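You operate a simulated robot arm through the tools that you are given. There is no shell and no other tool.

You are at the controls of a simulated robot arm. One attempt, no reset.

TASK
Tamp the key section flush, turn its catch over it and tag it.
Fine: wooden block, put back; press the yellow tag down along its short edge on the small frame's side; the other catches stay. Set down upright: wooden block.

The check looks at the end state, three seconds after you hand in, the way a careful person would. Anything else that was tipped, shoved, dropped, spilled or broken makes it a failure.

THE ROBOT
A 7-joint arm with a two-finger parallel gripper, fixed in place. Base frame: the origin is on the floor under the middle of its stand, x ahead of it, y to its left, z up; the work surface is at about z = 538. Readings come in mm, degrees, newtons and seconds.
With the tool pointing down near the work surface it reaches from about 400 to 900 mm from the base axis. Its first joint turns from -143.0 to 143.0 degrees. Payload 3 kg.
The TCP is the grasp point between the finger pads, 30 mm short of the fingertips. In the tool frame z runs along the fingers and y along their closing line. The gripper opens to 94 mm. The fingers are 28 mm wide and 10 mm thick; the gripper's body (50 by 96 mm) begins 55 mm behind the TCP.
Orientation is that of the tool frame in the base frame, as a unit quaternion [x, y, z, w]. With the fingers straight down and closing along the base's y, the tool's x points along the base's -x, its y along +y and its z along -z.

THE INTERFACE
- The arm moves only by the tool move_arm. Its arguments are lists of equal length, an entry for each row: "offset": the shift along the tool's x, y, z in units of 250 mm (1.0 is 250 mm), a list of three; "delta_rot": the turn, a rotation vector about the tool's x, y, z in units of 90 degrees (1.0 is 90 degrees), a list of three; "hand": the opening, from 0 (shut) to 1 (fully open). In form: {"offset": [[tx, ty, tz], ...], "delta_rot": [[rx, ry, rz], ...], "hand": [hand, ...]}. A call has 1 to 20 rows; each row is the pose to reach, as a shift and turn from the pose commanded when the call began, along the tool's axes at that moment. A call with a number of a shift or a turn outside -1 to 1 is refused whole. Rows are played at 5 a second. More than 50 mm and 8.6 degrees between two rows, or a gripper value outside its range, and nothing of the call is played. A pose out of reach is approached as far as the arm can. The call stops where the force on the tool passes 50 N (or 10 N more than at its start, if that is more) or the arm is blocked; 0.2 s more then pass. The fingers move at their own pace (about 72 mm/s each) and stop on an object; they squeeze with about 35 N. The grip force told is the motor's: it shows also when the fingers shut on nothing. Time passes only in rows, and 0.2 s behind the last, so rows that repeat a pose let the fingers close. The reply holds the time, the measured pose of the TCP, the force on the tool along the base axes, the opening and the grip force, in the units named above and with some noise, with the torque about the TCP (base axes, N m) and any sound that the robot's microphone picked up.
- Cameras (640 x 400 px; columns grow to the right, rows downward): "scene" is fixed at [50, 501.1, 1102.9]; the picture's right is [-0.36, -0.93, 0.00], its down [-0.65, 0.25, -0.72] and it looks along [0.67, -0.26, -0.69] (base axes); focal length 221 px, centre (320, 200). "wrist" rides on the gripper at [76, 14, -102] in the tool frame; the picture's right is [-0.18, 0.98, 0.00], its down [-0.75, -0.14, -0.64] and it looks along [-0.63, -0.12, 0.77] (tool axes); focal length 243 px, centre (320, 200). There is no depth. A picture from a camera that has moved, and an enlarged one, comes with that camera's place and axes in the base frame and with its lens.
- capture(camera): a new picture of that camera. It takes no simulated time.
- close_up(camera, box): a new picture of the part [left, top, right, bottom] of that camera's present view, enlarged. It takes no simulated time.
- hand_in(): hands the job in; it is judged then, once.

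Nothing tells you positions but the pictures and the camera data. Unless the task says otherwise, let go and move clear before handing in.

The tools are called after "Call:" as a command line: name --argument value ..., lists and objects as JSON in quotes. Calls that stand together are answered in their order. move_arm: Moves the arm, as the interface text tells. Its arguments: {"type":"object","properties":{"offset":{"type":"array"},"delta_rot":{"type":"array"},"hand":{"type":"array"}},"required":["offset","delta_rot","hand"]} The other tools are called the same way: capture (camera) takes a picture; close_up (camera, box) takes an enlarged picture of a part of a camera's view; hand_in () hands the job in.

At the start:

```text
time_s: 0.0
tcp_pos: [359.5, 357.2, 927.0]
ee_rot: [0.0, 1.0, 0.0, 0.0]
wrist_force: [0.3, -0.7, -1.0]
wrist_torque: [-0.01, -0.02, 0.01]
width: 94.3
gripper_force: 0.2
```

scene: 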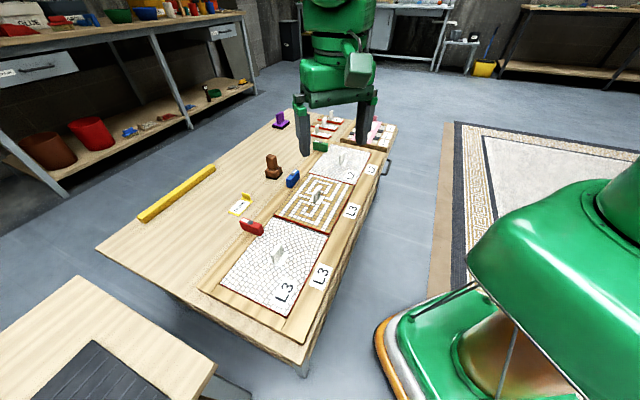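
wrist: 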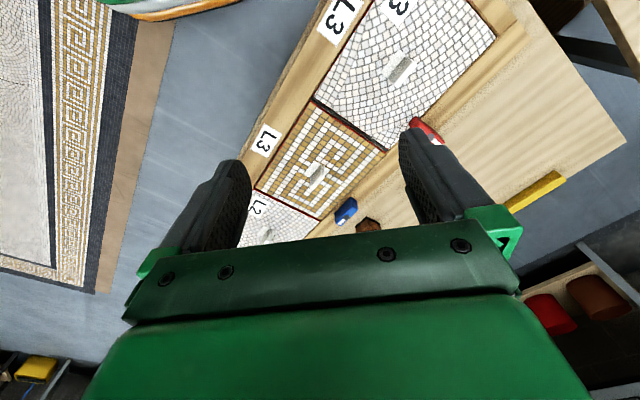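

I see a table with mosaic sections in a wooden frame, coloured catches (red, blue, green), a brown wooden tamping block, a yellow tag and a yellow bar. I'll take close-ups to understand the layout before moving.

Call:
close_up --camera "scene" --box '[190, 190, 350, 320]'

Call:
close_up --camera "scene" --box '[260, 100, 420, 220]'

Call:
close_up --camera "scene" --box '[220, 140, 320, 220]'

Call:
close_up --camera "wrist" --box '[220, 0, 560, 240]'

```text
3.08 times, centred on (270, 255) of scene
camera zoom: at [50.0, 501.1, 1102.9], right [-0.36, -0.93, 0.0], down [-0.65, 0.25, -0.72], along [0.67, -0.26, -0.69], focal length 681 px, centre (474, 31)
```

zoom: 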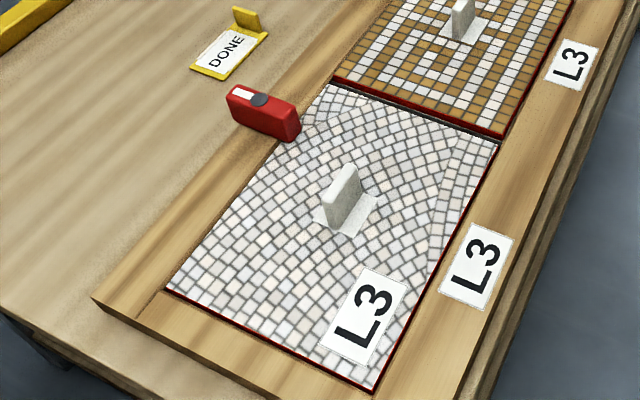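

```text
3.33 times, centred on (340, 160) of scene
camera zoom: at [50.0, 501.1, 1102.9], right [-0.36, -0.93, 0.0], down [-0.65, 0.25, -0.72], along [0.67, -0.26, -0.69], focal length 737 px, centre (253, 333)
```

zoom: 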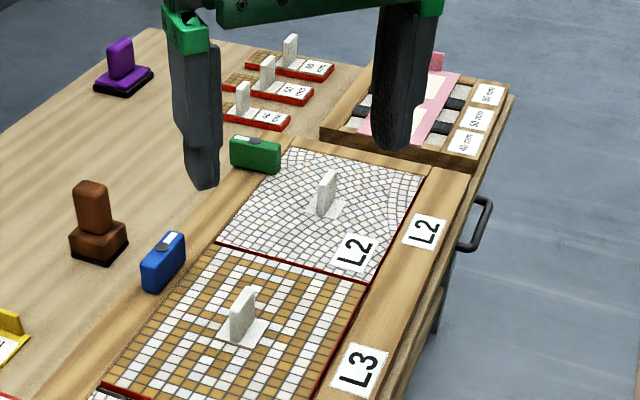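

```text
5.00 times, centred on (270, 180) of scene
camera zoom: at [50.0, 501.1, 1102.9], right [-0.36, -0.93, 0.0], down [-0.65, 0.25, -0.72], along [0.67, -0.26, -0.69], focal length 1106 px, centre (570, 300)
```

zoom: 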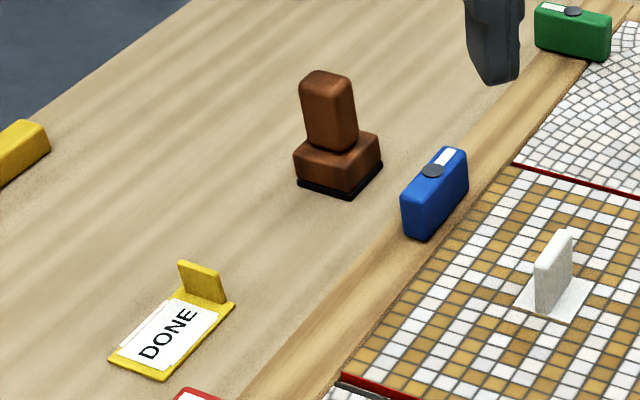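

```text
1.67 times, centred on (390, 120) of wrist
camera zoom: at [282.2, 369.4, 1029.9], right [0.18, 0.98, 0.0], down [0.75, -0.14, 0.64], along [0.63, -0.12, -0.77], focal length 404 px, centre (203, 333)
```

zoom: 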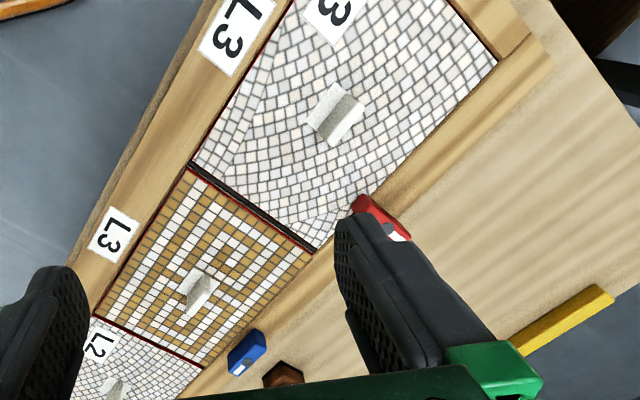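

The middle section carries a Greek-key (meander) pattern, so I take it as the key section, with the blue catch beside it, the brown block as the tamper and the small frame at the far end. I'll bring the wrist camera over that section, turned 45° to line up with the frame.

Call:
move_arm --offset '[[-0.093, -0.016, 0.0285], [-0.1855, -0.032, 0.057], [-0.278, -0.048, 0.0855], [-0.371, -0.064, 0.114], [-0.464, -0.08, 0.1425], [-0.5565, -0.096, 0.171], [-0.649, -0.112, 0.1995], [-0.742, -0.128, 0.228], [-0.742, -0.128, 0.228]]' --delta_rot '[[0, 0, 0.0625], [0, 0, 0.125], [0, 0, 0.1875], [0, 0, 0.25], [0, 0, 0.3125], [0, 0, 0.375], [0, 0, 0.4375], [0, 0, 0.5], [0, 0, 0.5]]' --hand '[1, 1, 1, 1, 1, 1, 1, 1, 1]'

```text
time_s: 2.0
tcp_pos: [545.3, 324.4, 869.9]
ee_rot: [0.383, 0.924, 0.0, 0.0]
wrist_force: [-0.1, -0.6, -0.1]
wrist_torque: [-0.02, 0.01, 0.01]
width: 94.1
gripper_force: 0.1
```

The arm is now above the near part of the key section, turned to the frame. I'll look from both cameras.

Call:
capture --camera "wrist"

Call:
capture --camera "scene"

Call:
close_up --camera "scene" --box '[330, 90, 410, 150]'

Call:
close_up --camera "scene" --box '[260, 100, 360, 170]'

```text
taken
camera wrist: at [501.1, 386.9, 972.8], right [0.83, 0.56, 0.0], down [0.43, -0.63, 0.64], along [0.36, -0.53, -0.77], focal length 243 px, centre (320, 200)
```

wrist: 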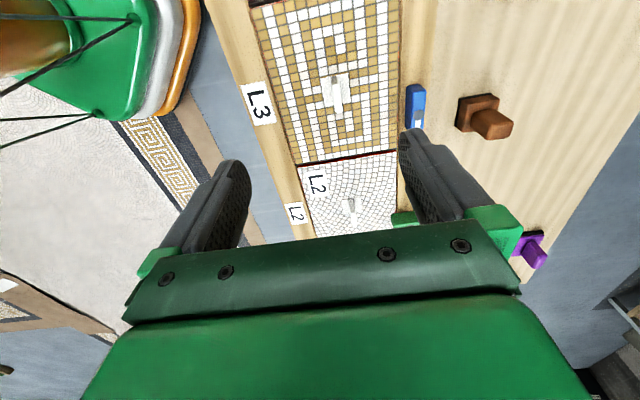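

```text
taken
```

scene: 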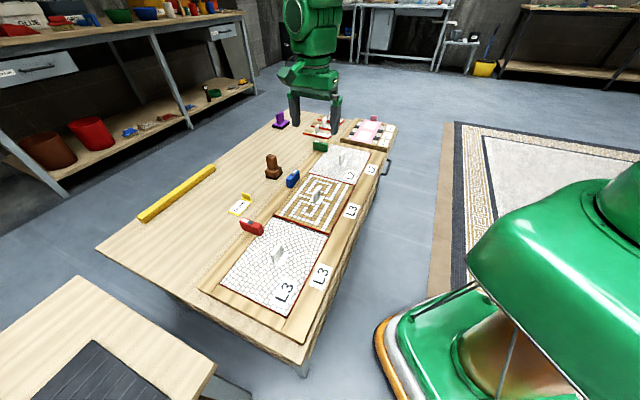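

```text
6.67 times, centred on (370, 120) of scene
camera zoom: at [50.0, 501.1, 1102.9], right [-0.36, -0.93, 0.0], down [-0.65, 0.25, -0.72], along [0.67, -0.26, -0.69], focal length 1475 px, centre (-13, 733)
```

zoom: 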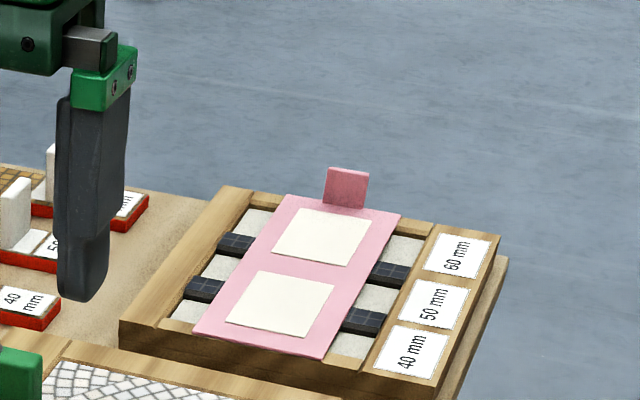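

```text
5.71 times, centred on (310, 135) of scene
camera zoom: at [50.0, 501.1, 1102.9], right [-0.36, -0.93, 0.0], down [-0.65, 0.25, -0.72], along [0.67, -0.26, -0.69], focal length 1264 px, centre (377, 571)
```

zoom: 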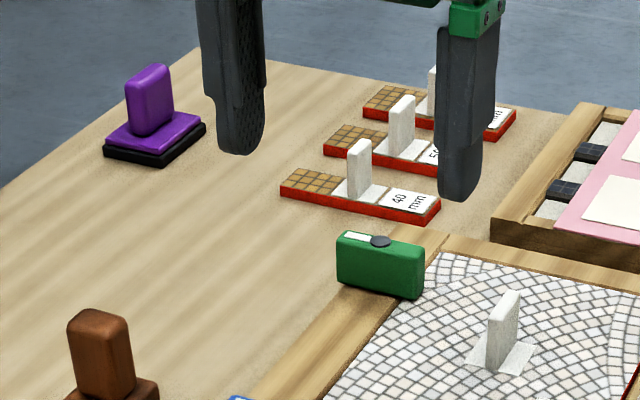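

The red and green catches already sit crosswise over their sections, while blue lies along its rail. I'll take enlarged wrist views of the key section's rim, the blue catch and the block.

Call:
close_up --camera "wrist" --box '[240, 0, 420, 120]'

Call:
close_up --camera "wrist" --box '[370, 60, 530, 160]'

Call:
close_up --camera "wrist" --box '[270, 120, 430, 220]'

Call:
close_up --camera "scene" --box '[265, 165, 365, 235]'

```text
3.33 times, centred on (330, 60) of wrist
camera zoom: at [501.1, 386.9, 972.8], right [0.83, 0.56, 0.0], down [0.43, -0.63, 0.64], along [0.36, -0.53, -0.77], focal length 809 px, centre (287, 667)
```

zoom: 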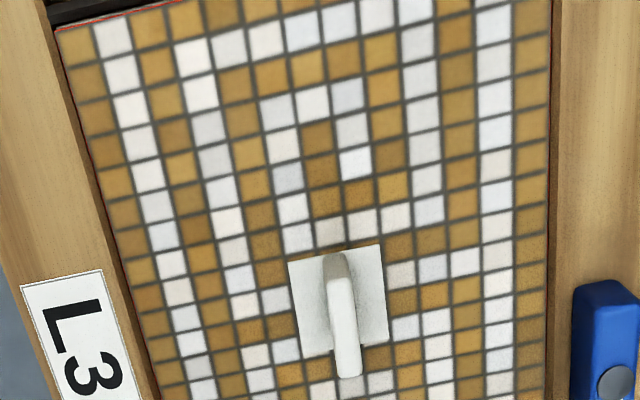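

```text
4.00 times, centred on (450, 110) of wrist
camera zoom: at [501.1, 386.9, 972.8], right [0.83, 0.56, 0.0], down [0.43, -0.63, 0.64], along [0.36, -0.53, -0.77], focal length 970 px, centre (-200, 560)
```

zoom: 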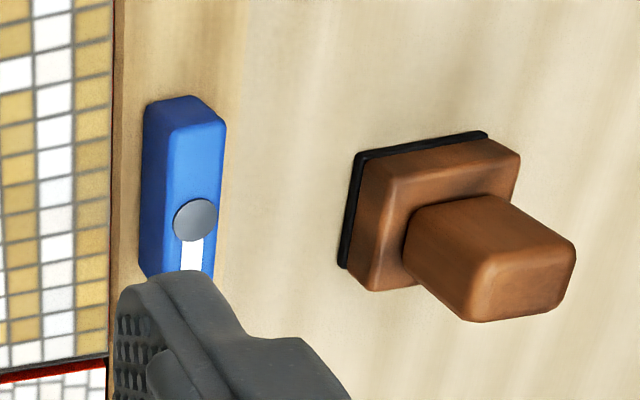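

```text
4.00 times, centred on (350, 170) of wrist
camera zoom: at [501.1, 386.9, 972.8], right [0.83, 0.56, 0.0], down [0.43, -0.63, 0.64], along [0.36, -0.53, -0.77], focal length 970 px, centre (200, 320)
```

zoom: 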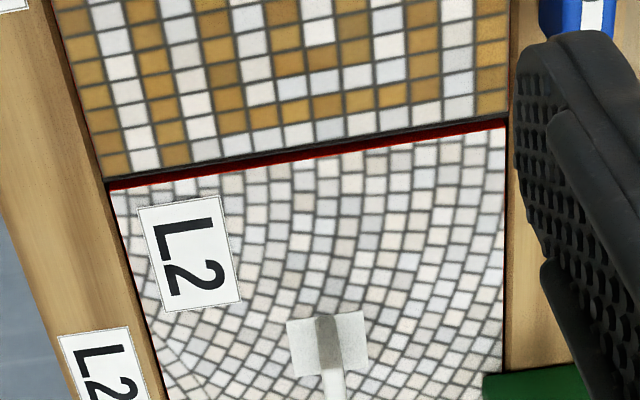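

```text
5.71 times, centred on (315, 200) of scene
camera zoom: at [50.0, 501.1, 1102.9], right [-0.36, -0.93, 0.0], down [-0.65, 0.25, -0.72], along [0.67, -0.26, -0.69], focal length 1264 px, centre (349, 200)
```

zoom: 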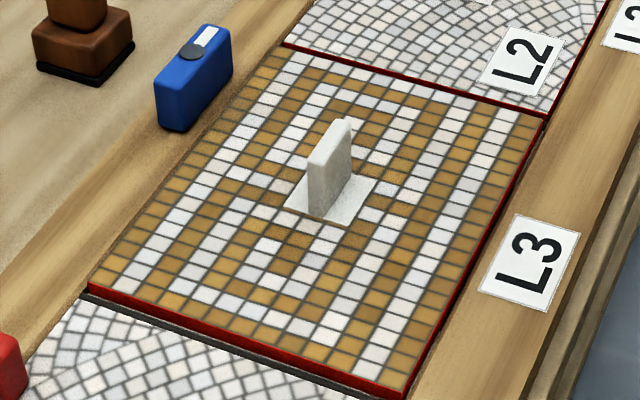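

The near edge of the key section shows more of its red side than the others, so it may stand proud there. I'll zoom in hard on each edge to find where it's high.

Call:
close_up --camera "scene" --box '[270, 205, 310, 230]'

Call:
close_up --camera "scene" --box '[305, 215, 345, 240]'

Call:
close_up --camera "scene" --box '[300, 165, 340, 190]'

Call:
close_up --camera "scene" --box '[330, 172, 370, 197]'

```text
16.00 times, centred on (290, 218) of scene
camera zoom: at [50.0, 501.1, 1102.9], right [-0.36, -0.93, 0.0], down [-0.65, 0.25, -0.72], along [0.67, -0.26, -0.69], focal length 3539 px, centre (800, -80)
```

zoom: 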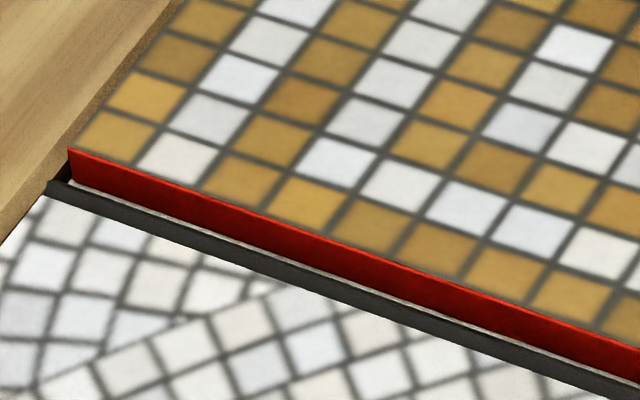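

```text
16.00 times, centred on (325, 228) of scene
camera zoom: at [50.0, 501.1, 1102.9], right [-0.36, -0.93, 0.0], down [-0.65, 0.25, -0.72], along [0.67, -0.26, -0.69], focal length 3539 px, centre (240, -240)
```

zoom: 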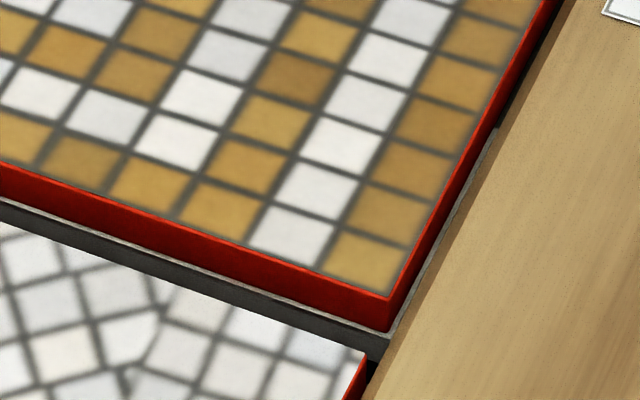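

```text
16.00 times, centred on (320, 178) of scene
camera zoom: at [50.0, 501.1, 1102.9], right [-0.36, -0.93, 0.0], down [-0.65, 0.25, -0.72], along [0.67, -0.26, -0.69], focal length 3539 px, centre (320, 560)
```

zoom: 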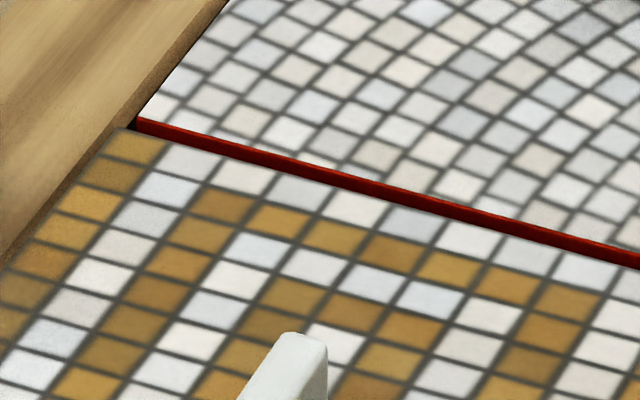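

```text
16.00 times, centred on (350, 184) of scene
camera zoom: at [50.0, 501.1, 1102.9], right [-0.36, -0.93, 0.0], down [-0.65, 0.25, -0.72], along [0.67, -0.26, -0.69], focal length 3539 px, centre (-160, 448)
```

zoom: 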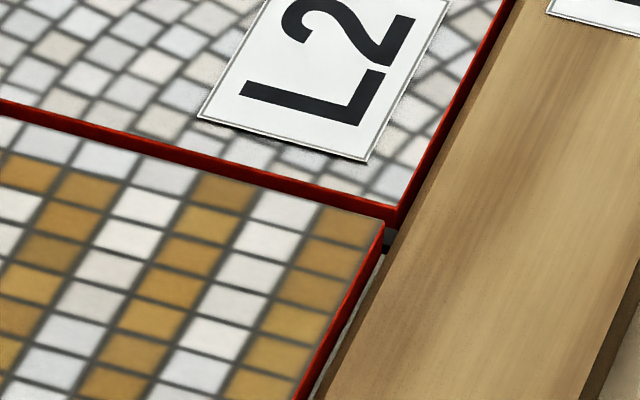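

The key section's near edge stands clearly proud, with the grey bed visible underneath, while its far end looks lower. I'll take a low, grazing look from the near side to judge heights against the rails.

Call:
move_arm --offset '[[0.081, 0.0074, 0.0845], [0.162, 0.0148, 0.169], [0.243, 0.0221, 0.2535], [0.324, 0.0295, 0.338], [0.405, 0.0369, 0.4225], [0.486, 0.0443, 0.507], [0.567, 0.0516, 0.5915], [0.648, 0.059, 0.676], [0.648, 0.059, 0.676]]' --delta_rot '[[0, -0.0555, 0], [0, -0.111, 0], [0, -0.1665, 0], [0, -0.222, 0], [0, -0.2775, 0], [0, -0.333, 0], [0, -0.3885, 0], [0, -0.444, 0], [0, -0.444, 0]]' --hand '[1, 1, 1, 1, 1, 1, 1, 1, 1]'

Call:
capture --camera "wrist"

```text
time_s: 4.0
tcp_pos: [440.7, 449.0, 701.2]
ee_rot: [0.36, 0.868, -0.131, 0.317]
wrist_force: [-0.5, -0.6, 0.2]
wrist_torque: [-0.01, -0.04, -0.01]
width: 93.7
gripper_force: 0.1
```

```text
taken
camera wrist: at [361.8, 545.5, 730.7], right [0.79, 0.6, 0.12], down [0.02, -0.22, 0.98], along [0.61, -0.77, -0.18], focal length 243 px, centre (320, 200)
```

wrist: 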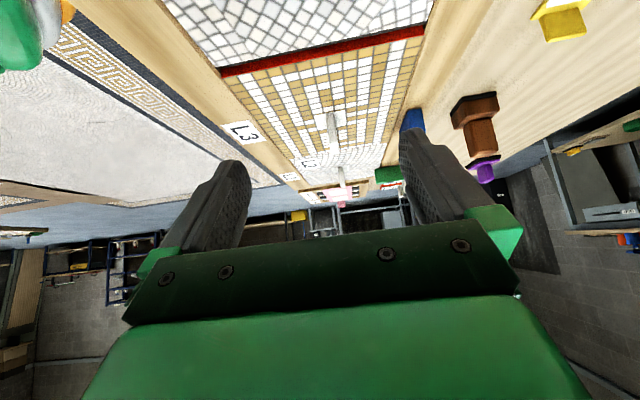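

I now have a grazing view along the frame, with picture down being up. I'll zoom in on the near edge, its corners and the far edge.

Call:
close_up --camera "wrist" --box '[200, 10, 440, 160]'

Call:
close_up --camera "wrist" --box '[200, 50, 264, 90]'

Call:
close_up --camera "wrist" --box '[380, 10, 444, 50]'

Call:
close_up --camera "wrist" --box '[270, 130, 430, 210]'

```text
2.67 times, centred on (320, 85) of wrist
camera zoom: at [361.8, 545.5, 730.7], right [0.79, 0.6, 0.12], down [0.02, -0.22, 0.98], along [0.61, -0.77, -0.18], focal length 647 px, centre (320, 507)
```

zoom: 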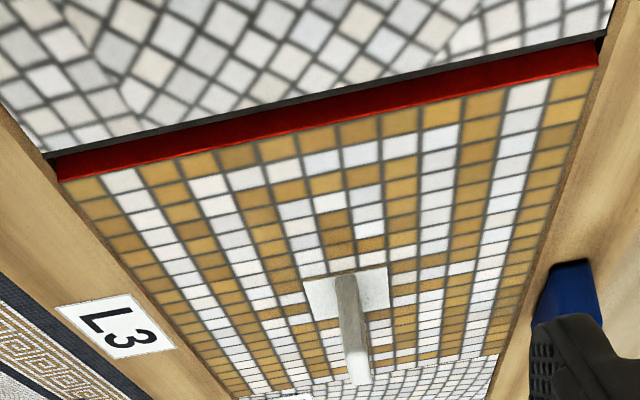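

```text
10.00 times, centred on (232, 70) of wrist
camera zoom: at [361.8, 545.5, 730.7], right [0.79, 0.6, 0.12], down [0.02, -0.22, 0.98], along [0.61, -0.77, -0.18], focal length 2426 px, centre (1200, 1500)
```

zoom: 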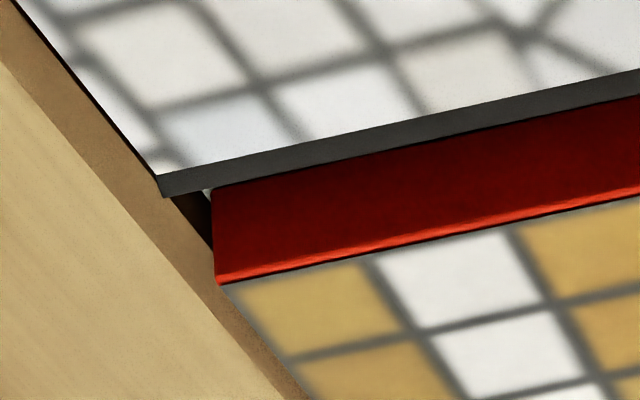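

```text
10.00 times, centred on (412, 30) of wrist
camera zoom: at [361.8, 545.5, 730.7], right [0.79, 0.6, 0.12], down [0.02, -0.22, 0.98], along [0.61, -0.77, -0.18], focal length 2426 px, centre (-600, 1900)
```

zoom: 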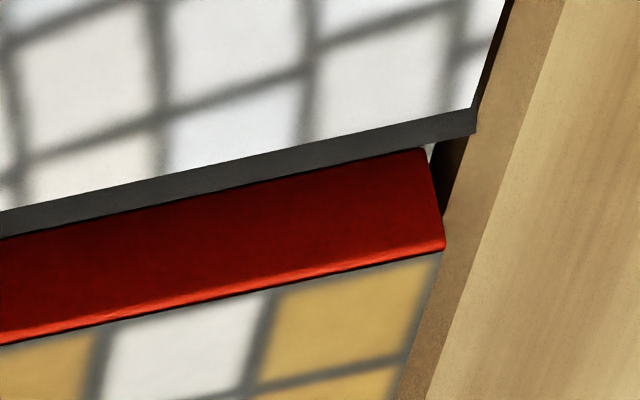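

```text
4.00 times, centred on (350, 170) of wrist
camera zoom: at [361.8, 545.5, 730.7], right [0.79, 0.6, 0.12], down [0.02, -0.22, 0.98], along [0.61, -0.77, -0.18], focal length 970 px, centre (200, 320)
```

zoom: 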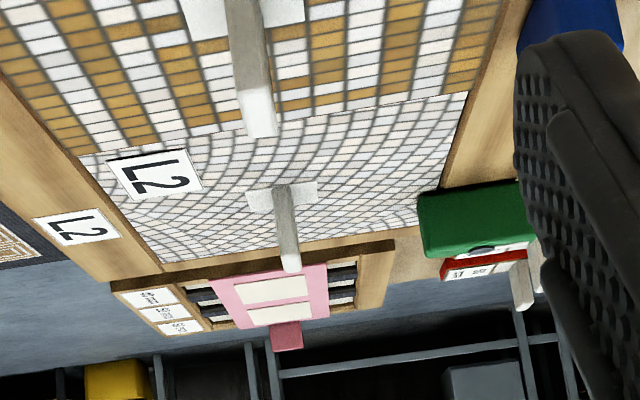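

Near-edge heights are hard to separate from gap effects at this angle. I'll go round to the base side and look low across the frame, first straightening the tool and rising.

Call:
move_arm --offset '[[-0.0746, -0.0495, -0.002], [-0.149, -0.099, -0.004], [-0.224, -0.1485, -0.006], [-0.2985, -0.198, -0.008], [-0.373, -0.2475, -0.01], [-0.448, -0.297, -0.012], [-0.522, -0.3465, -0.014], [-0.597, -0.396, -0.016], [-0.597, -0.396, -0.016]]' --delta_rot '[[0, 0.0555, 0], [0, 0.111, 0], [0, 0.1665, 0], [0, 0.222, 0], [0, 0.2775, 0], [0, 0.333, 0], [0, 0.3885, 0], [0, 0.444, 0], [0, 0.444, 0]]' --hand '[1, 1, 1, 1, 1, 1, 1, 1, 1]'

```text
time_s: 6.0
tcp_pos: [449.7, 300.8, 801.3]
ee_rot: [0.383, 0.924, 0.0, 0.0]
wrist_force: [-0.8, 0.3, 0.6]
wrist_torque: [0.0, -0.01, 0.01]
width: 94.0
gripper_force: 0.1
```

The tool is vertical again. Now I'll yaw -90° so the camera sits on the base side looking across the frame.

Call:
move_arm --offset '[[-0.0214, -0.0214, 0.0137], [-0.0428, -0.0428, 0.0273], [-0.0643, -0.0643, 0.041], [-0.0857, -0.0857, 0.0547], [-0.107, -0.107, 0.0683], [-0.1285, -0.1285, 0.082], [-0.15, -0.15, 0.0957], [-0.171, -0.171, 0.109], [-0.193, -0.193, 0.123], [-0.214, -0.214, 0.137], [-0.2356, -0.2356, 0.15], [-0.257, -0.257, 0.164], [-0.257, -0.257, 0.164]]' --delta_rot '[[0, 0, -0.0833], [0, 0, -0.1667], [0, 0, -0.25], [0, 0, -0.3333], [0, 0, -0.4167], [0, 0, -0.5], [0, 0, -0.5833], [0, 0, -0.6667], [0, 0, -0.75], [0, 0, -0.8333], [0, 0, -0.9167], [0, 0, -1.0], [0, 0, -1.0]]' --hand '[1, 1, 1, 1, 1, 1, 1, 1, 1, 1, 1, 1, 1]'

Call:
capture --camera "wrist"

```text
time_s: 8.8
tcp_pos: [449.4, 209.7, 758.6]
ee_rot: [-0.383, 0.924, 0.0, 0.0]
wrist_force: [0.2, -0.1, 0.4]
wrist_torque: [0.03, -0.05, 0.02]
width: 93.9
gripper_force: 0.1
```

```text
taken
camera wrist: at [385.2, 164.5, 861.6], right [-0.57, 0.82, 0.0], down [0.63, 0.43, 0.64], along [0.53, 0.36, -0.77], focal length 243 px, centre (320, 200)
```

wrist: 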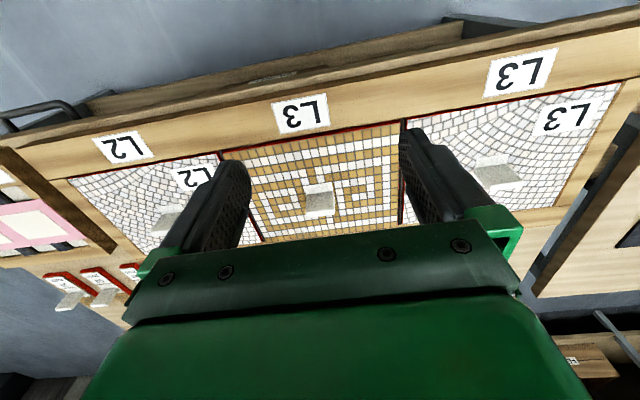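

This view shows all three sections from the base side. I'll zoom in on the joints on both sides of the key section.

Call:
close_up --camera "wrist" --box '[370, 100, 434, 140]'

Call:
close_up --camera "wrist" --box '[190, 130, 254, 170]'

Call:
close_up --camera "wrist" --box '[240, 110, 420, 240]'

Call:
close_up --camera "wrist" --box '[540, 50, 640, 240]'

```text
10.00 times, centred on (402, 120) of wrist
camera zoom: at [385.2, 164.5, 861.6], right [-0.57, 0.82, 0.0], down [0.63, 0.43, 0.64], along [0.53, 0.36, -0.77], focal length 2426 px, centre (-500, 1000)
```

zoom: 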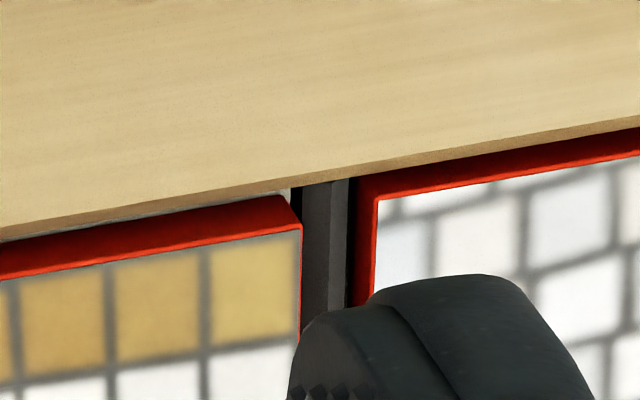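

```text
10.00 times, centred on (222, 150) of wrist
camera zoom: at [385.2, 164.5, 861.6], right [-0.57, 0.82, 0.0], down [0.63, 0.43, 0.64], along [0.53, 0.36, -0.77], focal length 2426 px, centre (1300, 700)
```

zoom: 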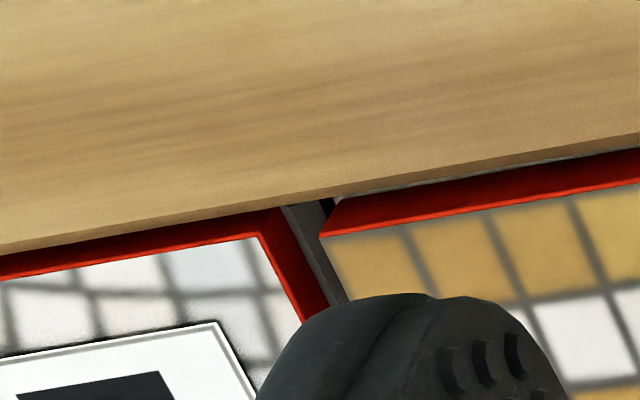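

```text
3.08 times, centred on (330, 175) of wrist
camera zoom: at [385.2, 164.5, 861.6], right [-0.57, 0.82, 0.0], down [0.63, 0.43, 0.64], along [0.53, 0.36, -0.77], focal length 746 px, centre (289, 277)
```

zoom: 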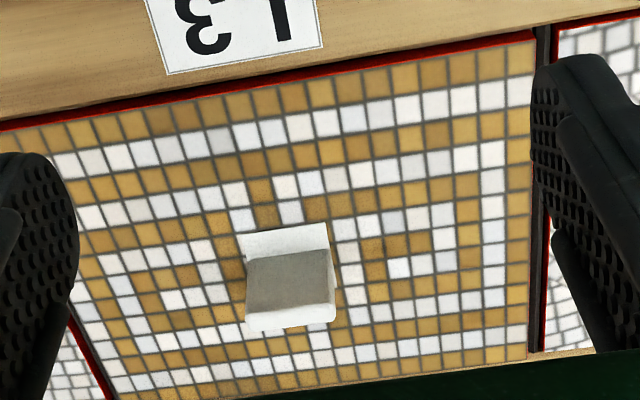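

```text
2.11 times, centred on (590, 145) of wrist
camera zoom: at [385.2, 164.5, 861.6], right [-0.57, 0.82, 0.0], down [0.63, 0.43, 0.64], along [0.53, 0.36, -0.77], focal length 511 px, centre (-248, 316)
```

zoom: 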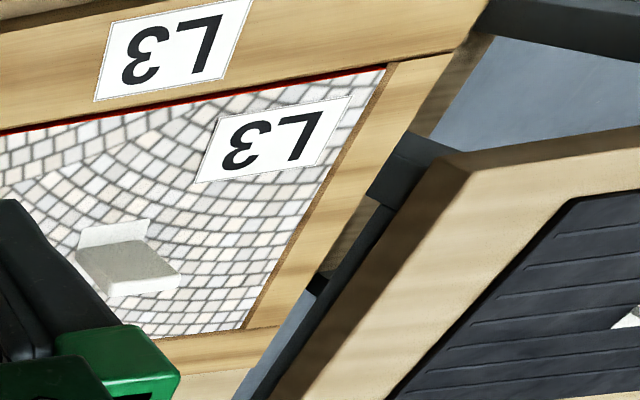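

From this side the key section shows more red plus a sliver of the light bed under it, so it's clearly unseated compared with its neighbours. I'll tilt and lower for a true grazing view across the rail.

Call:
move_arm --offset '[[0.0184, -0.0141, 0.063], [0.0368, -0.0283, 0.126], [0.0551, -0.0424, 0.189], [0.0735, -0.0565, 0.252], [0.0919, -0.0706, 0.315], [0.1103, -0.0848, 0.378], [0.1286, -0.0989, 0.441], [0.147, -0.113, 0.504], [0.147, -0.113, 0.504]]' --delta_rot '[[0, -0.0695, 0], [0, -0.139, 0], [0, -0.2083, 0], [0, -0.2778, 0], [0, -0.3472, 0], [0, -0.4167, 0], [0, -0.4861, 0], [0, -0.5556, 0], [0, -0.5556, 0]]' --hand '[1, 1, 1, 1, 1, 1, 1, 1, 1]'

Call:
capture --camera "wrist"

```text
time_s: 10.8
tcp_pos: [512.8, 165.1, 630.2]
ee_rot: [-0.359, 0.856, 0.153, 0.339]
wrist_force: [-0.3, -0.3, -0.1]
wrist_torque: [0.02, 0.01, 0.01]
width: 93.9
gripper_force: 0.0
out of reach, approached as far as the arm can: row 3, 4, 5, 6, 7, 8, 9
```

```text
taken
camera wrist: at [413.9, 82.8, 652.8], right [-0.61, 0.78, 0.14], down [0.19, -0.04, 0.98], along [0.77, 0.63, -0.12], focal length 243 px, centre (320, 200)
```

wrist: 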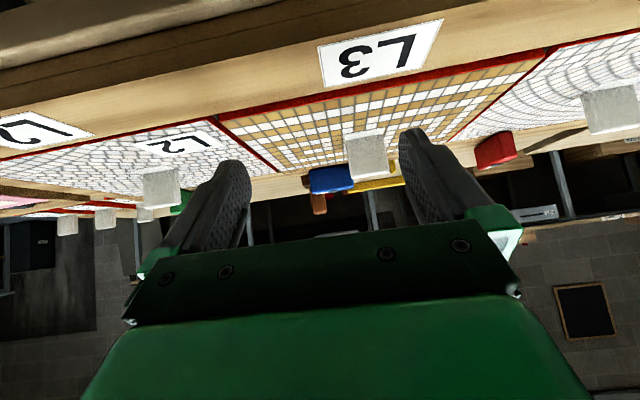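

It went as far as the arm could reach here, and the view is good enough. I'll zoom in on the joints.

Call:
close_up --camera "wrist" --box '[510, 30, 590, 80]'

Call:
close_up --camera "wrist" --box '[190, 90, 270, 140]'

Call:
close_up --camera "wrist" --box '[200, 40, 580, 200]'

Call:
close_up --camera "wrist" --box '[260, 120, 420, 220]'

```text
8.00 times, centred on (550, 55) of wrist
camera zoom: at [413.9, 82.8, 652.8], right [-0.61, 0.78, 0.14], down [0.19, -0.04, 0.98], along [0.77, 0.63, -0.12], focal length 1941 px, centre (-1520, 1360)
```

zoom: 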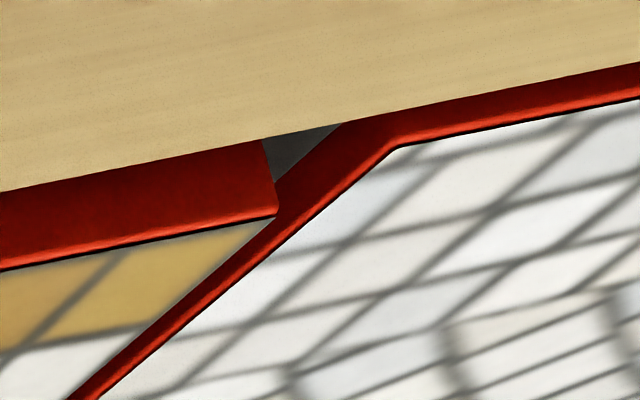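

```text
8.00 times, centred on (230, 115) of wrist
camera zoom: at [413.9, 82.8, 652.8], right [-0.61, 0.78, 0.14], down [0.19, -0.04, 0.98], along [0.77, 0.63, -0.12], focal length 1941 px, centre (1040, 880)
```

zoom: 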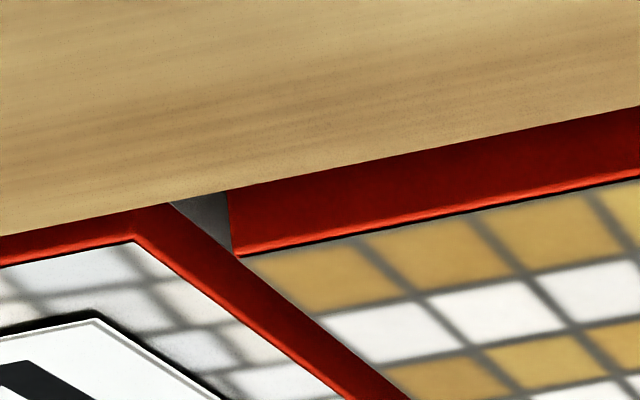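

```text
1.68 times, centred on (390, 120) of wrist
camera zoom: at [413.9, 82.8, 652.8], right [-0.61, 0.78, 0.14], down [0.19, -0.04, 0.98], along [0.77, 0.63, -0.12], focal length 409 px, centre (202, 335)
```

zoom: 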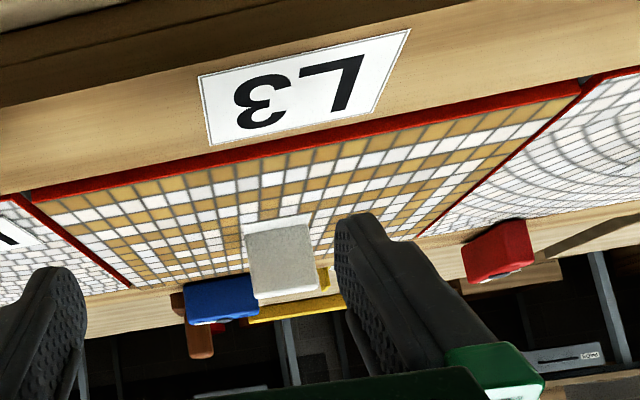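

```text
4.00 times, centred on (340, 170) of wrist
camera zoom: at [413.9, 82.8, 652.8], right [-0.61, 0.78, 0.14], down [0.19, -0.04, 0.98], along [0.77, 0.63, -0.12], focal length 970 px, centre (240, 320)
```

zoom: 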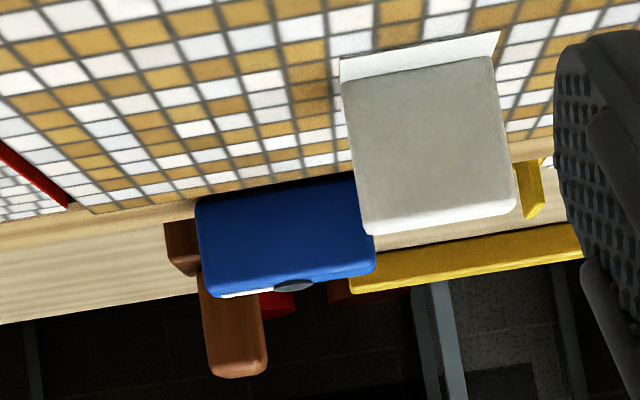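

Now it's clear: both neighbours sit level with the rail, while the key section stands about 4–5 mm proud all along this side. I'll back out of this low pose and go look at the wooden block.

Call:
move_arm --offset '[[-0.06, 0.0141, -0.0264], [-0.12, 0.0283, -0.0528], [-0.18, 0.0424, -0.0791], [-0.24, 0.0565, -0.1055], [-0.3, 0.0706, -0.1319], [-0.36, 0.0848, -0.1583], [-0.42, 0.0989, -0.1846], [-0.48, 0.113, -0.211], [-0.48, 0.113, -0.211]]' --delta_rot '[[0, 0.0695, 0], [0, 0.139, 0], [0, 0.2083, 0], [0, 0.2778, 0], [0, 0.3472, 0], [0, 0.4167, 0], [0, 0.4861, 0], [0, 0.5556, 0], [0, 0.5556, 0]]' --hand '[1, 1, 1, 1, 1, 1, 1, 1, 1]'

```text
time_s: 12.8
tcp_pos: [528.1, 219.5, 750.4]
ee_rot: [-0.39, 0.919, -0.014, -0.055]
wrist_force: [0.9, 0.6, 0.0]
wrist_torque: [0.02, -0.02, -0.03]
width: 93.8
gripper_force: 0.1
```

The tool is slightly tilted after that limited move. I'll level it and move over toward the block for a close view.

Call:
move_arm --offset '[[-0.128, -0.0305, -0.0483], [-0.256, -0.061, -0.0967], [-0.384, -0.0915, -0.145], [-0.512, -0.122, -0.1933], [-0.64, -0.1525, -0.2417], [-0.768, -0.183, -0.29], [-0.768, -0.183, -0.29]]' --delta_rot '[[0.0017, -0.0119, 0.0018], [0.0035, -0.0238, 0.0036], [0.0052, -0.0357, 0.0053], [0.0069, -0.0477, 0.0071], [0.0087, -0.0596, 0.0089], [0.0104, -0.0715, 0.0107], [0.0104, -0.0715, 0.0107]]' --hand '[1, 1, 1, 1, 1, 1, 1]'

Call:
capture --camera "wrist"

```text
time_s: 14.4
tcp_pos: [701.8, 331.5, 799.1]
ee_rot: [-0.383, 0.924, 0.001, 0.0]
wrist_force: [-0.2, 0.4, 0.0]
wrist_torque: [0.02, -0.01, 0.0]
width: 93.7
gripper_force: 0.0
```

```text
taken
camera wrist: at [636.9, 285.5, 902.0], right [-0.56, 0.83, 0.0], down [0.63, 0.43, 0.64], along [0.53, 0.36, -0.77], focal length 243 px, centre (320, 200)
```

wrist: 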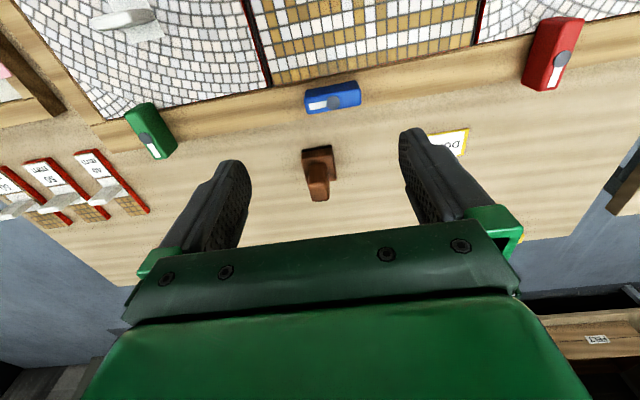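

The blue catch lies along its rail, and the red and green ones point onto their sections. I'll zoom in on the catches and the block.

Call:
close_up --camera "wrist" --box '[292, 70, 372, 120]'

Call:
close_up --camera "wrist" --box '[500, 5, 612, 95]'

Call:
close_up --camera "wrist" --box '[100, 90, 212, 170]'

Call:
close_up --camera "wrist" --box '[280, 140, 360, 210]'

```text
8.00 times, centred on (332, 95) of wrist
camera zoom: at [636.9, 285.5, 902.0], right [-0.56, 0.83, 0.0], down [0.63, 0.43, 0.64], along [0.53, 0.36, -0.77], focal length 1941 px, centre (224, 1040)
```

zoom: 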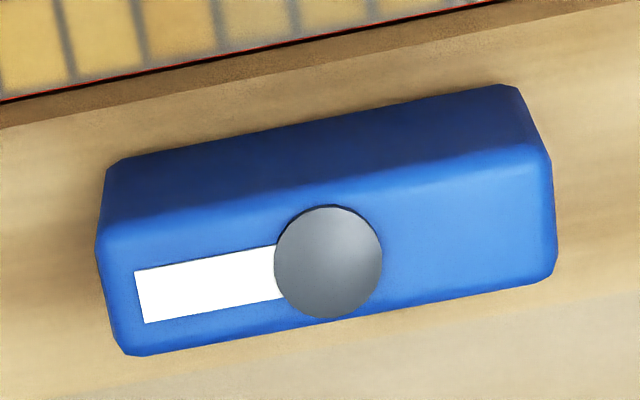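

```text
4.44 times, centred on (556, 50) of wrist
camera zoom: at [636.9, 285.5, 902.0], right [-0.56, 0.83, 0.0], down [0.63, 0.43, 0.64], along [0.53, 0.36, -0.77], focal length 1078 px, centre (-729, 867)
```

zoom: 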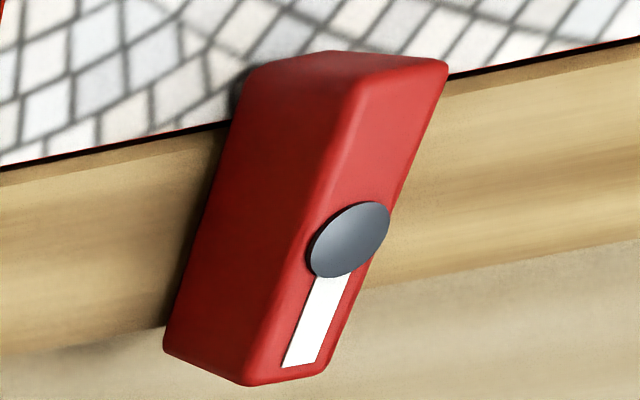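

```text
5.00 times, centred on (156, 130) of wrist
camera zoom: at [636.9, 285.5, 902.0], right [-0.56, 0.83, 0.0], down [0.63, 0.43, 0.64], along [0.53, 0.36, -0.77], focal length 1213 px, centre (1140, 550)
```

zoom: 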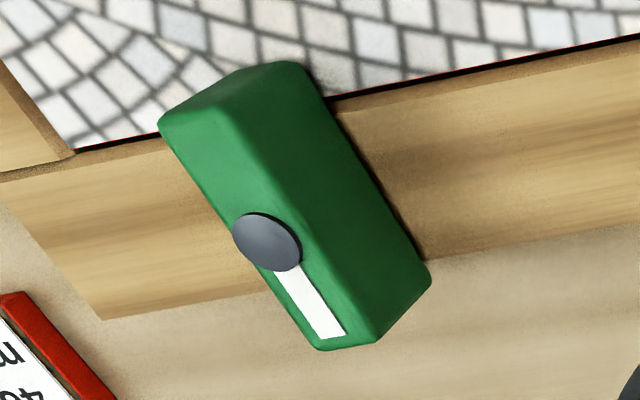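

```text
5.71 times, centred on (320, 175) of wrist
camera zoom: at [636.9, 285.5, 902.0], right [-0.56, 0.83, 0.0], down [0.63, 0.43, 0.64], along [0.53, 0.36, -0.77], focal length 1386 px, centre (320, 343)
```

zoom: 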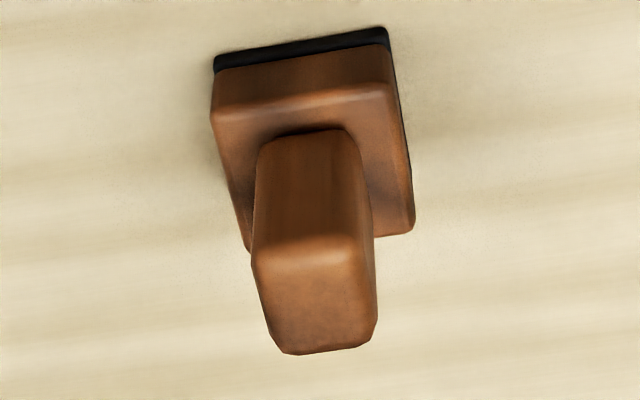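

The brown block is near (813, 407), with a handle about 30 mm across reaching z≈628. I'll move above it with open fingers and check that the arm reaches there with the tool vertical.

Call:
move_arm --offset '[[-0.088, -0.0169, 0.066], [-0.177, -0.0339, 0.132], [-0.265, -0.0508, 0.198], [-0.353, -0.0677, 0.264], [-0.442, -0.0847, 0.33], [-0.53, -0.1016, 0.396], [-0.53, -0.1016, 0.396]]' --delta_rot '[[0, 0, 0], [0, 0, 0], [0, 0, 0], [0, 0, 0], [0, 0, 0], [0, 0, 0], [0, 0, 0]]' --hand '[1, 1, 1, 1, 1, 1, 1]'

Call:
capture --camera "wrist"

Call:
close_up --camera "scene" --box '[230, 130, 330, 200]'

```text
time_s: 16.0
tcp_pos: [811.6, 406.5, 699.6]
ee_rot: [-0.382, 0.924, 0.001, 0.0]
wrist_force: [-0.5, -0.2, 0.6]
wrist_torque: [0.0, 0.01, -0.01]
width: 93.9
gripper_force: 0.1
```

```text
taken
camera wrist: at [748.2, 361.1, 803.4], right [-0.56, 0.83, 0.0], down [0.63, 0.43, 0.64], along [0.53, 0.36, -0.77], focal length 243 px, centre (320, 200)
```

wrist: 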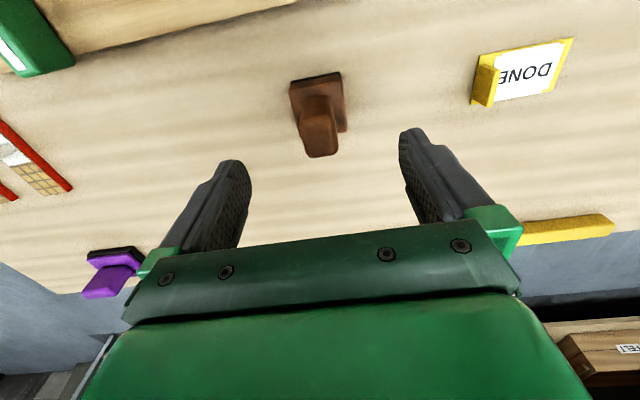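

```text
5.71 times, centred on (280, 165) of scene
camera zoom: at [50.0, 501.1, 1102.9], right [-0.36, -0.93, 0.0], down [-0.65, 0.25, -0.72], along [0.67, -0.26, -0.69], focal length 1264 px, centre (549, 400)
```

zoom: 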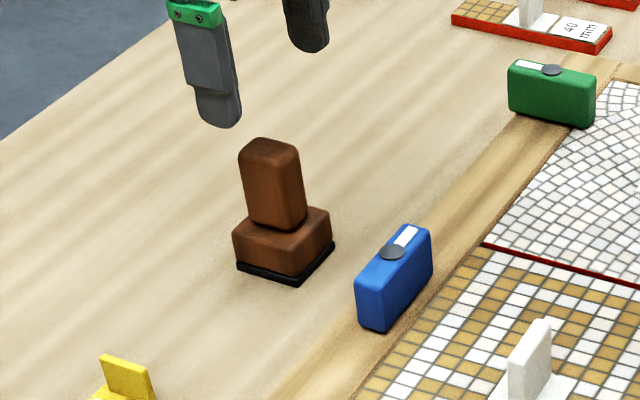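

The arm reaches there with the tool vertical. I'll zoom in to check the alignment over the handle before going down.

Call:
close_up --camera "wrist" --box '[270, 60, 370, 170]'

Call:
close_up --camera "wrist" --box '[450, 20, 610, 120]'

```text
3.64 times, centred on (320, 115) of wrist
camera zoom: at [748.2, 361.1, 803.4], right [-0.56, 0.83, 0.0], down [0.63, 0.43, 0.64], along [0.53, 0.36, -0.77], focal length 882 px, centre (320, 509)
```

zoom: 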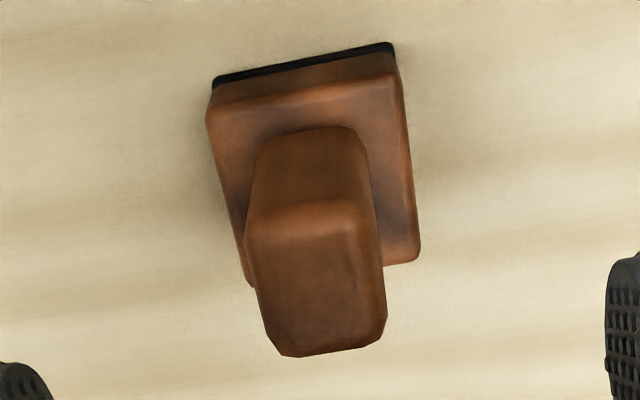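

```text
4.00 times, centred on (530, 70) of wrist
camera zoom: at [748.2, 361.1, 803.4], right [-0.56, 0.83, 0.0], down [0.63, 0.43, 0.64], along [0.53, 0.36, -0.77], focal length 970 px, centre (-520, 720)
```

zoom: 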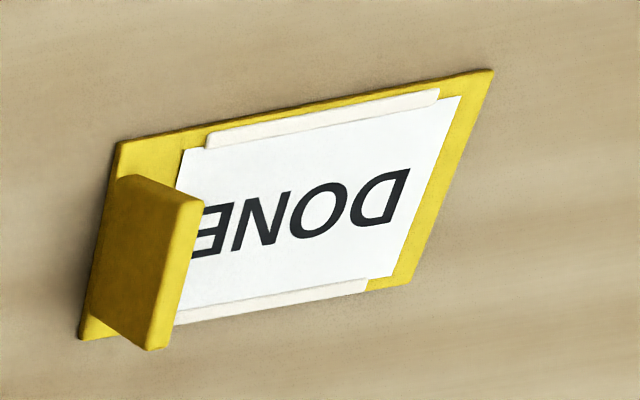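

The handle centre works out to about (818, 409), with its top near z≈622. I'll lower the open fingers around it.

Call:
move_arm --offset '[[-0.0266, -0.0096, 0.08], [-0.0266, -0.0096, 0.16], [-0.0266, -0.0096, 0.24], [-0.0266, -0.0096, 0.24]]' --delta_rot '[[0, 0, 0], [0, 0, 0], [0, 0, 0], [0, 0, 0]]' --hand '[1, 1, 1, 1]'

Call:
capture --camera "wrist"

Call:
close_up --camera "scene" --box '[240, 130, 320, 190]'

```text
time_s: 17.0
tcp_pos: [814.8, 408.3, 651.4]
ee_rot: [-0.383, 0.924, 0.001, 0.0]
wrist_force: [-0.1, -0.4, 0.8]
wrist_torque: [0.01, 0.0, 0.0]
width: 93.9
gripper_force: 0.1
out of reach, approached as far as the arm can: row 3, 4
```

```text
taken
camera wrist: at [751.0, 362.4, 753.8], right [-0.57, 0.82, 0.0], down [0.63, 0.43, 0.64], along [0.53, 0.36, -0.77], focal length 243 px, centre (320, 200)
```

wrist: 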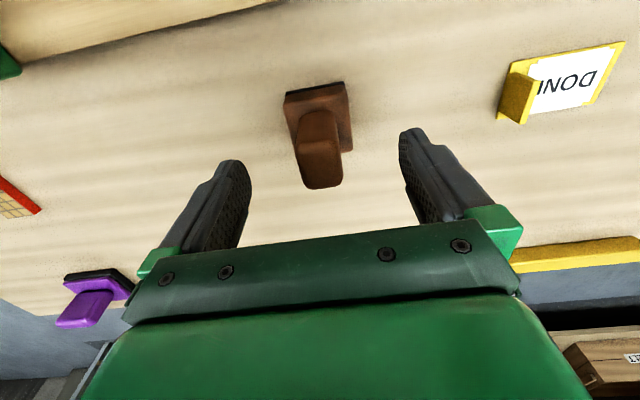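

```text
6.67 times, centred on (280, 160) of scene
camera zoom: at [50.0, 501.1, 1102.9], right [-0.36, -0.93, 0.0], down [-0.65, 0.25, -0.72], along [0.67, -0.26, -0.69], focal length 1475 px, centre (587, 467)
```

zoom: 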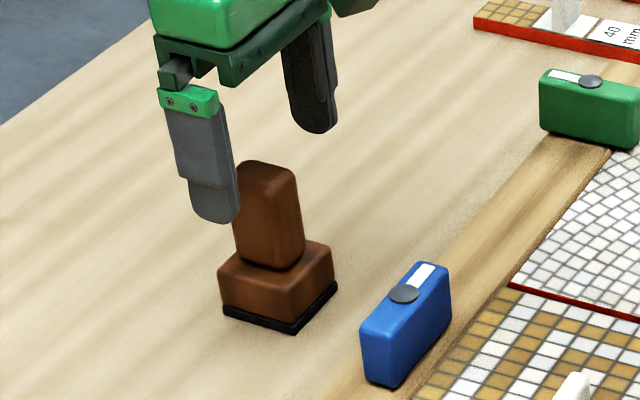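

With the tool vertical the reach ends at z≈651. A small outward tilt of about 8° in the plane of the pads will give the extra reach, and I'll keep that tilt while holding the block.

Call:
move_arm --offset '[[0, 0, 0], [0, 0, 0], [-0.006, -0.003, 0.06], [-0.0124, -0.0057, 0.125], [-0.0124, -0.0057, 0.19], [-0.0124, -0.0057, 0.19]]' --delta_rot '[[0, -0.0445, 0], [0, -0.0889, 0], [0, -0.0889, 0], [0, -0.0889, 0], [0, -0.0889, 0], [0, -0.0889, 0]]' --hand '[1, 1, 1, 1, 1, 1]'

Call:
capture --camera "wrist"

Call:
close_up --camera "scene" --box '[240, 130, 320, 190]'

```text
time_s: 18.4
tcp_pos: [817.2, 408.6, 603.4]
ee_rot: [-0.382, 0.922, 0.029, 0.064]
wrist_force: [-0.3, -0.6, 0.6]
wrist_torque: [-0.02, -0.03, -0.01]
width: 94.1
gripper_force: 0.0
```

```text
taken
camera wrist: at [744.7, 353.8, 694.7], right [-0.57, 0.82, 0.03], down [0.56, 0.36, 0.74], along [0.6, 0.43, -0.67], focal length 243 px, centre (320, 200)
```

wrist: 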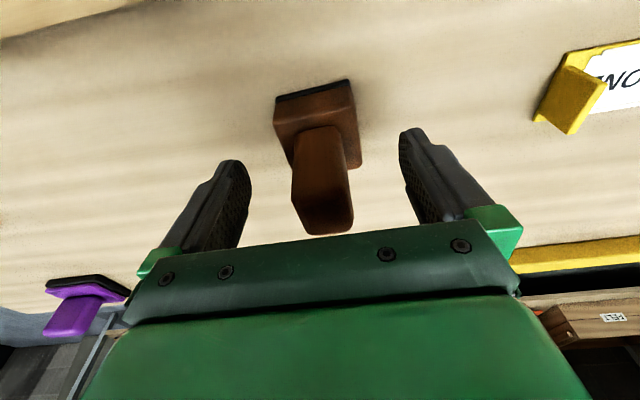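

```text
6.67 times, centred on (280, 160) of scene
camera zoom: at [50.0, 501.1, 1102.9], right [-0.36, -0.93, 0.0], down [-0.65, 0.25, -0.72], along [0.67, -0.26, -0.69], focal length 1475 px, centre (587, 467)
```

zoom: 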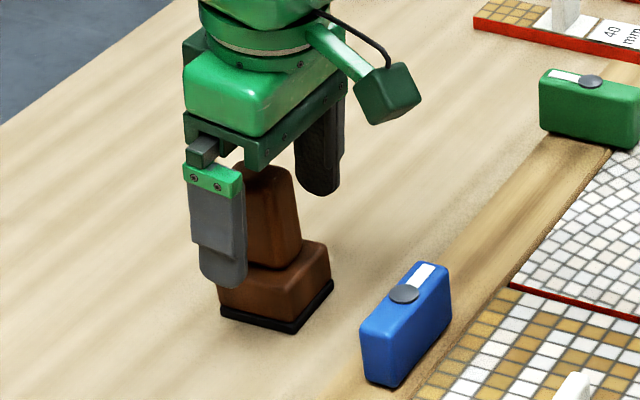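

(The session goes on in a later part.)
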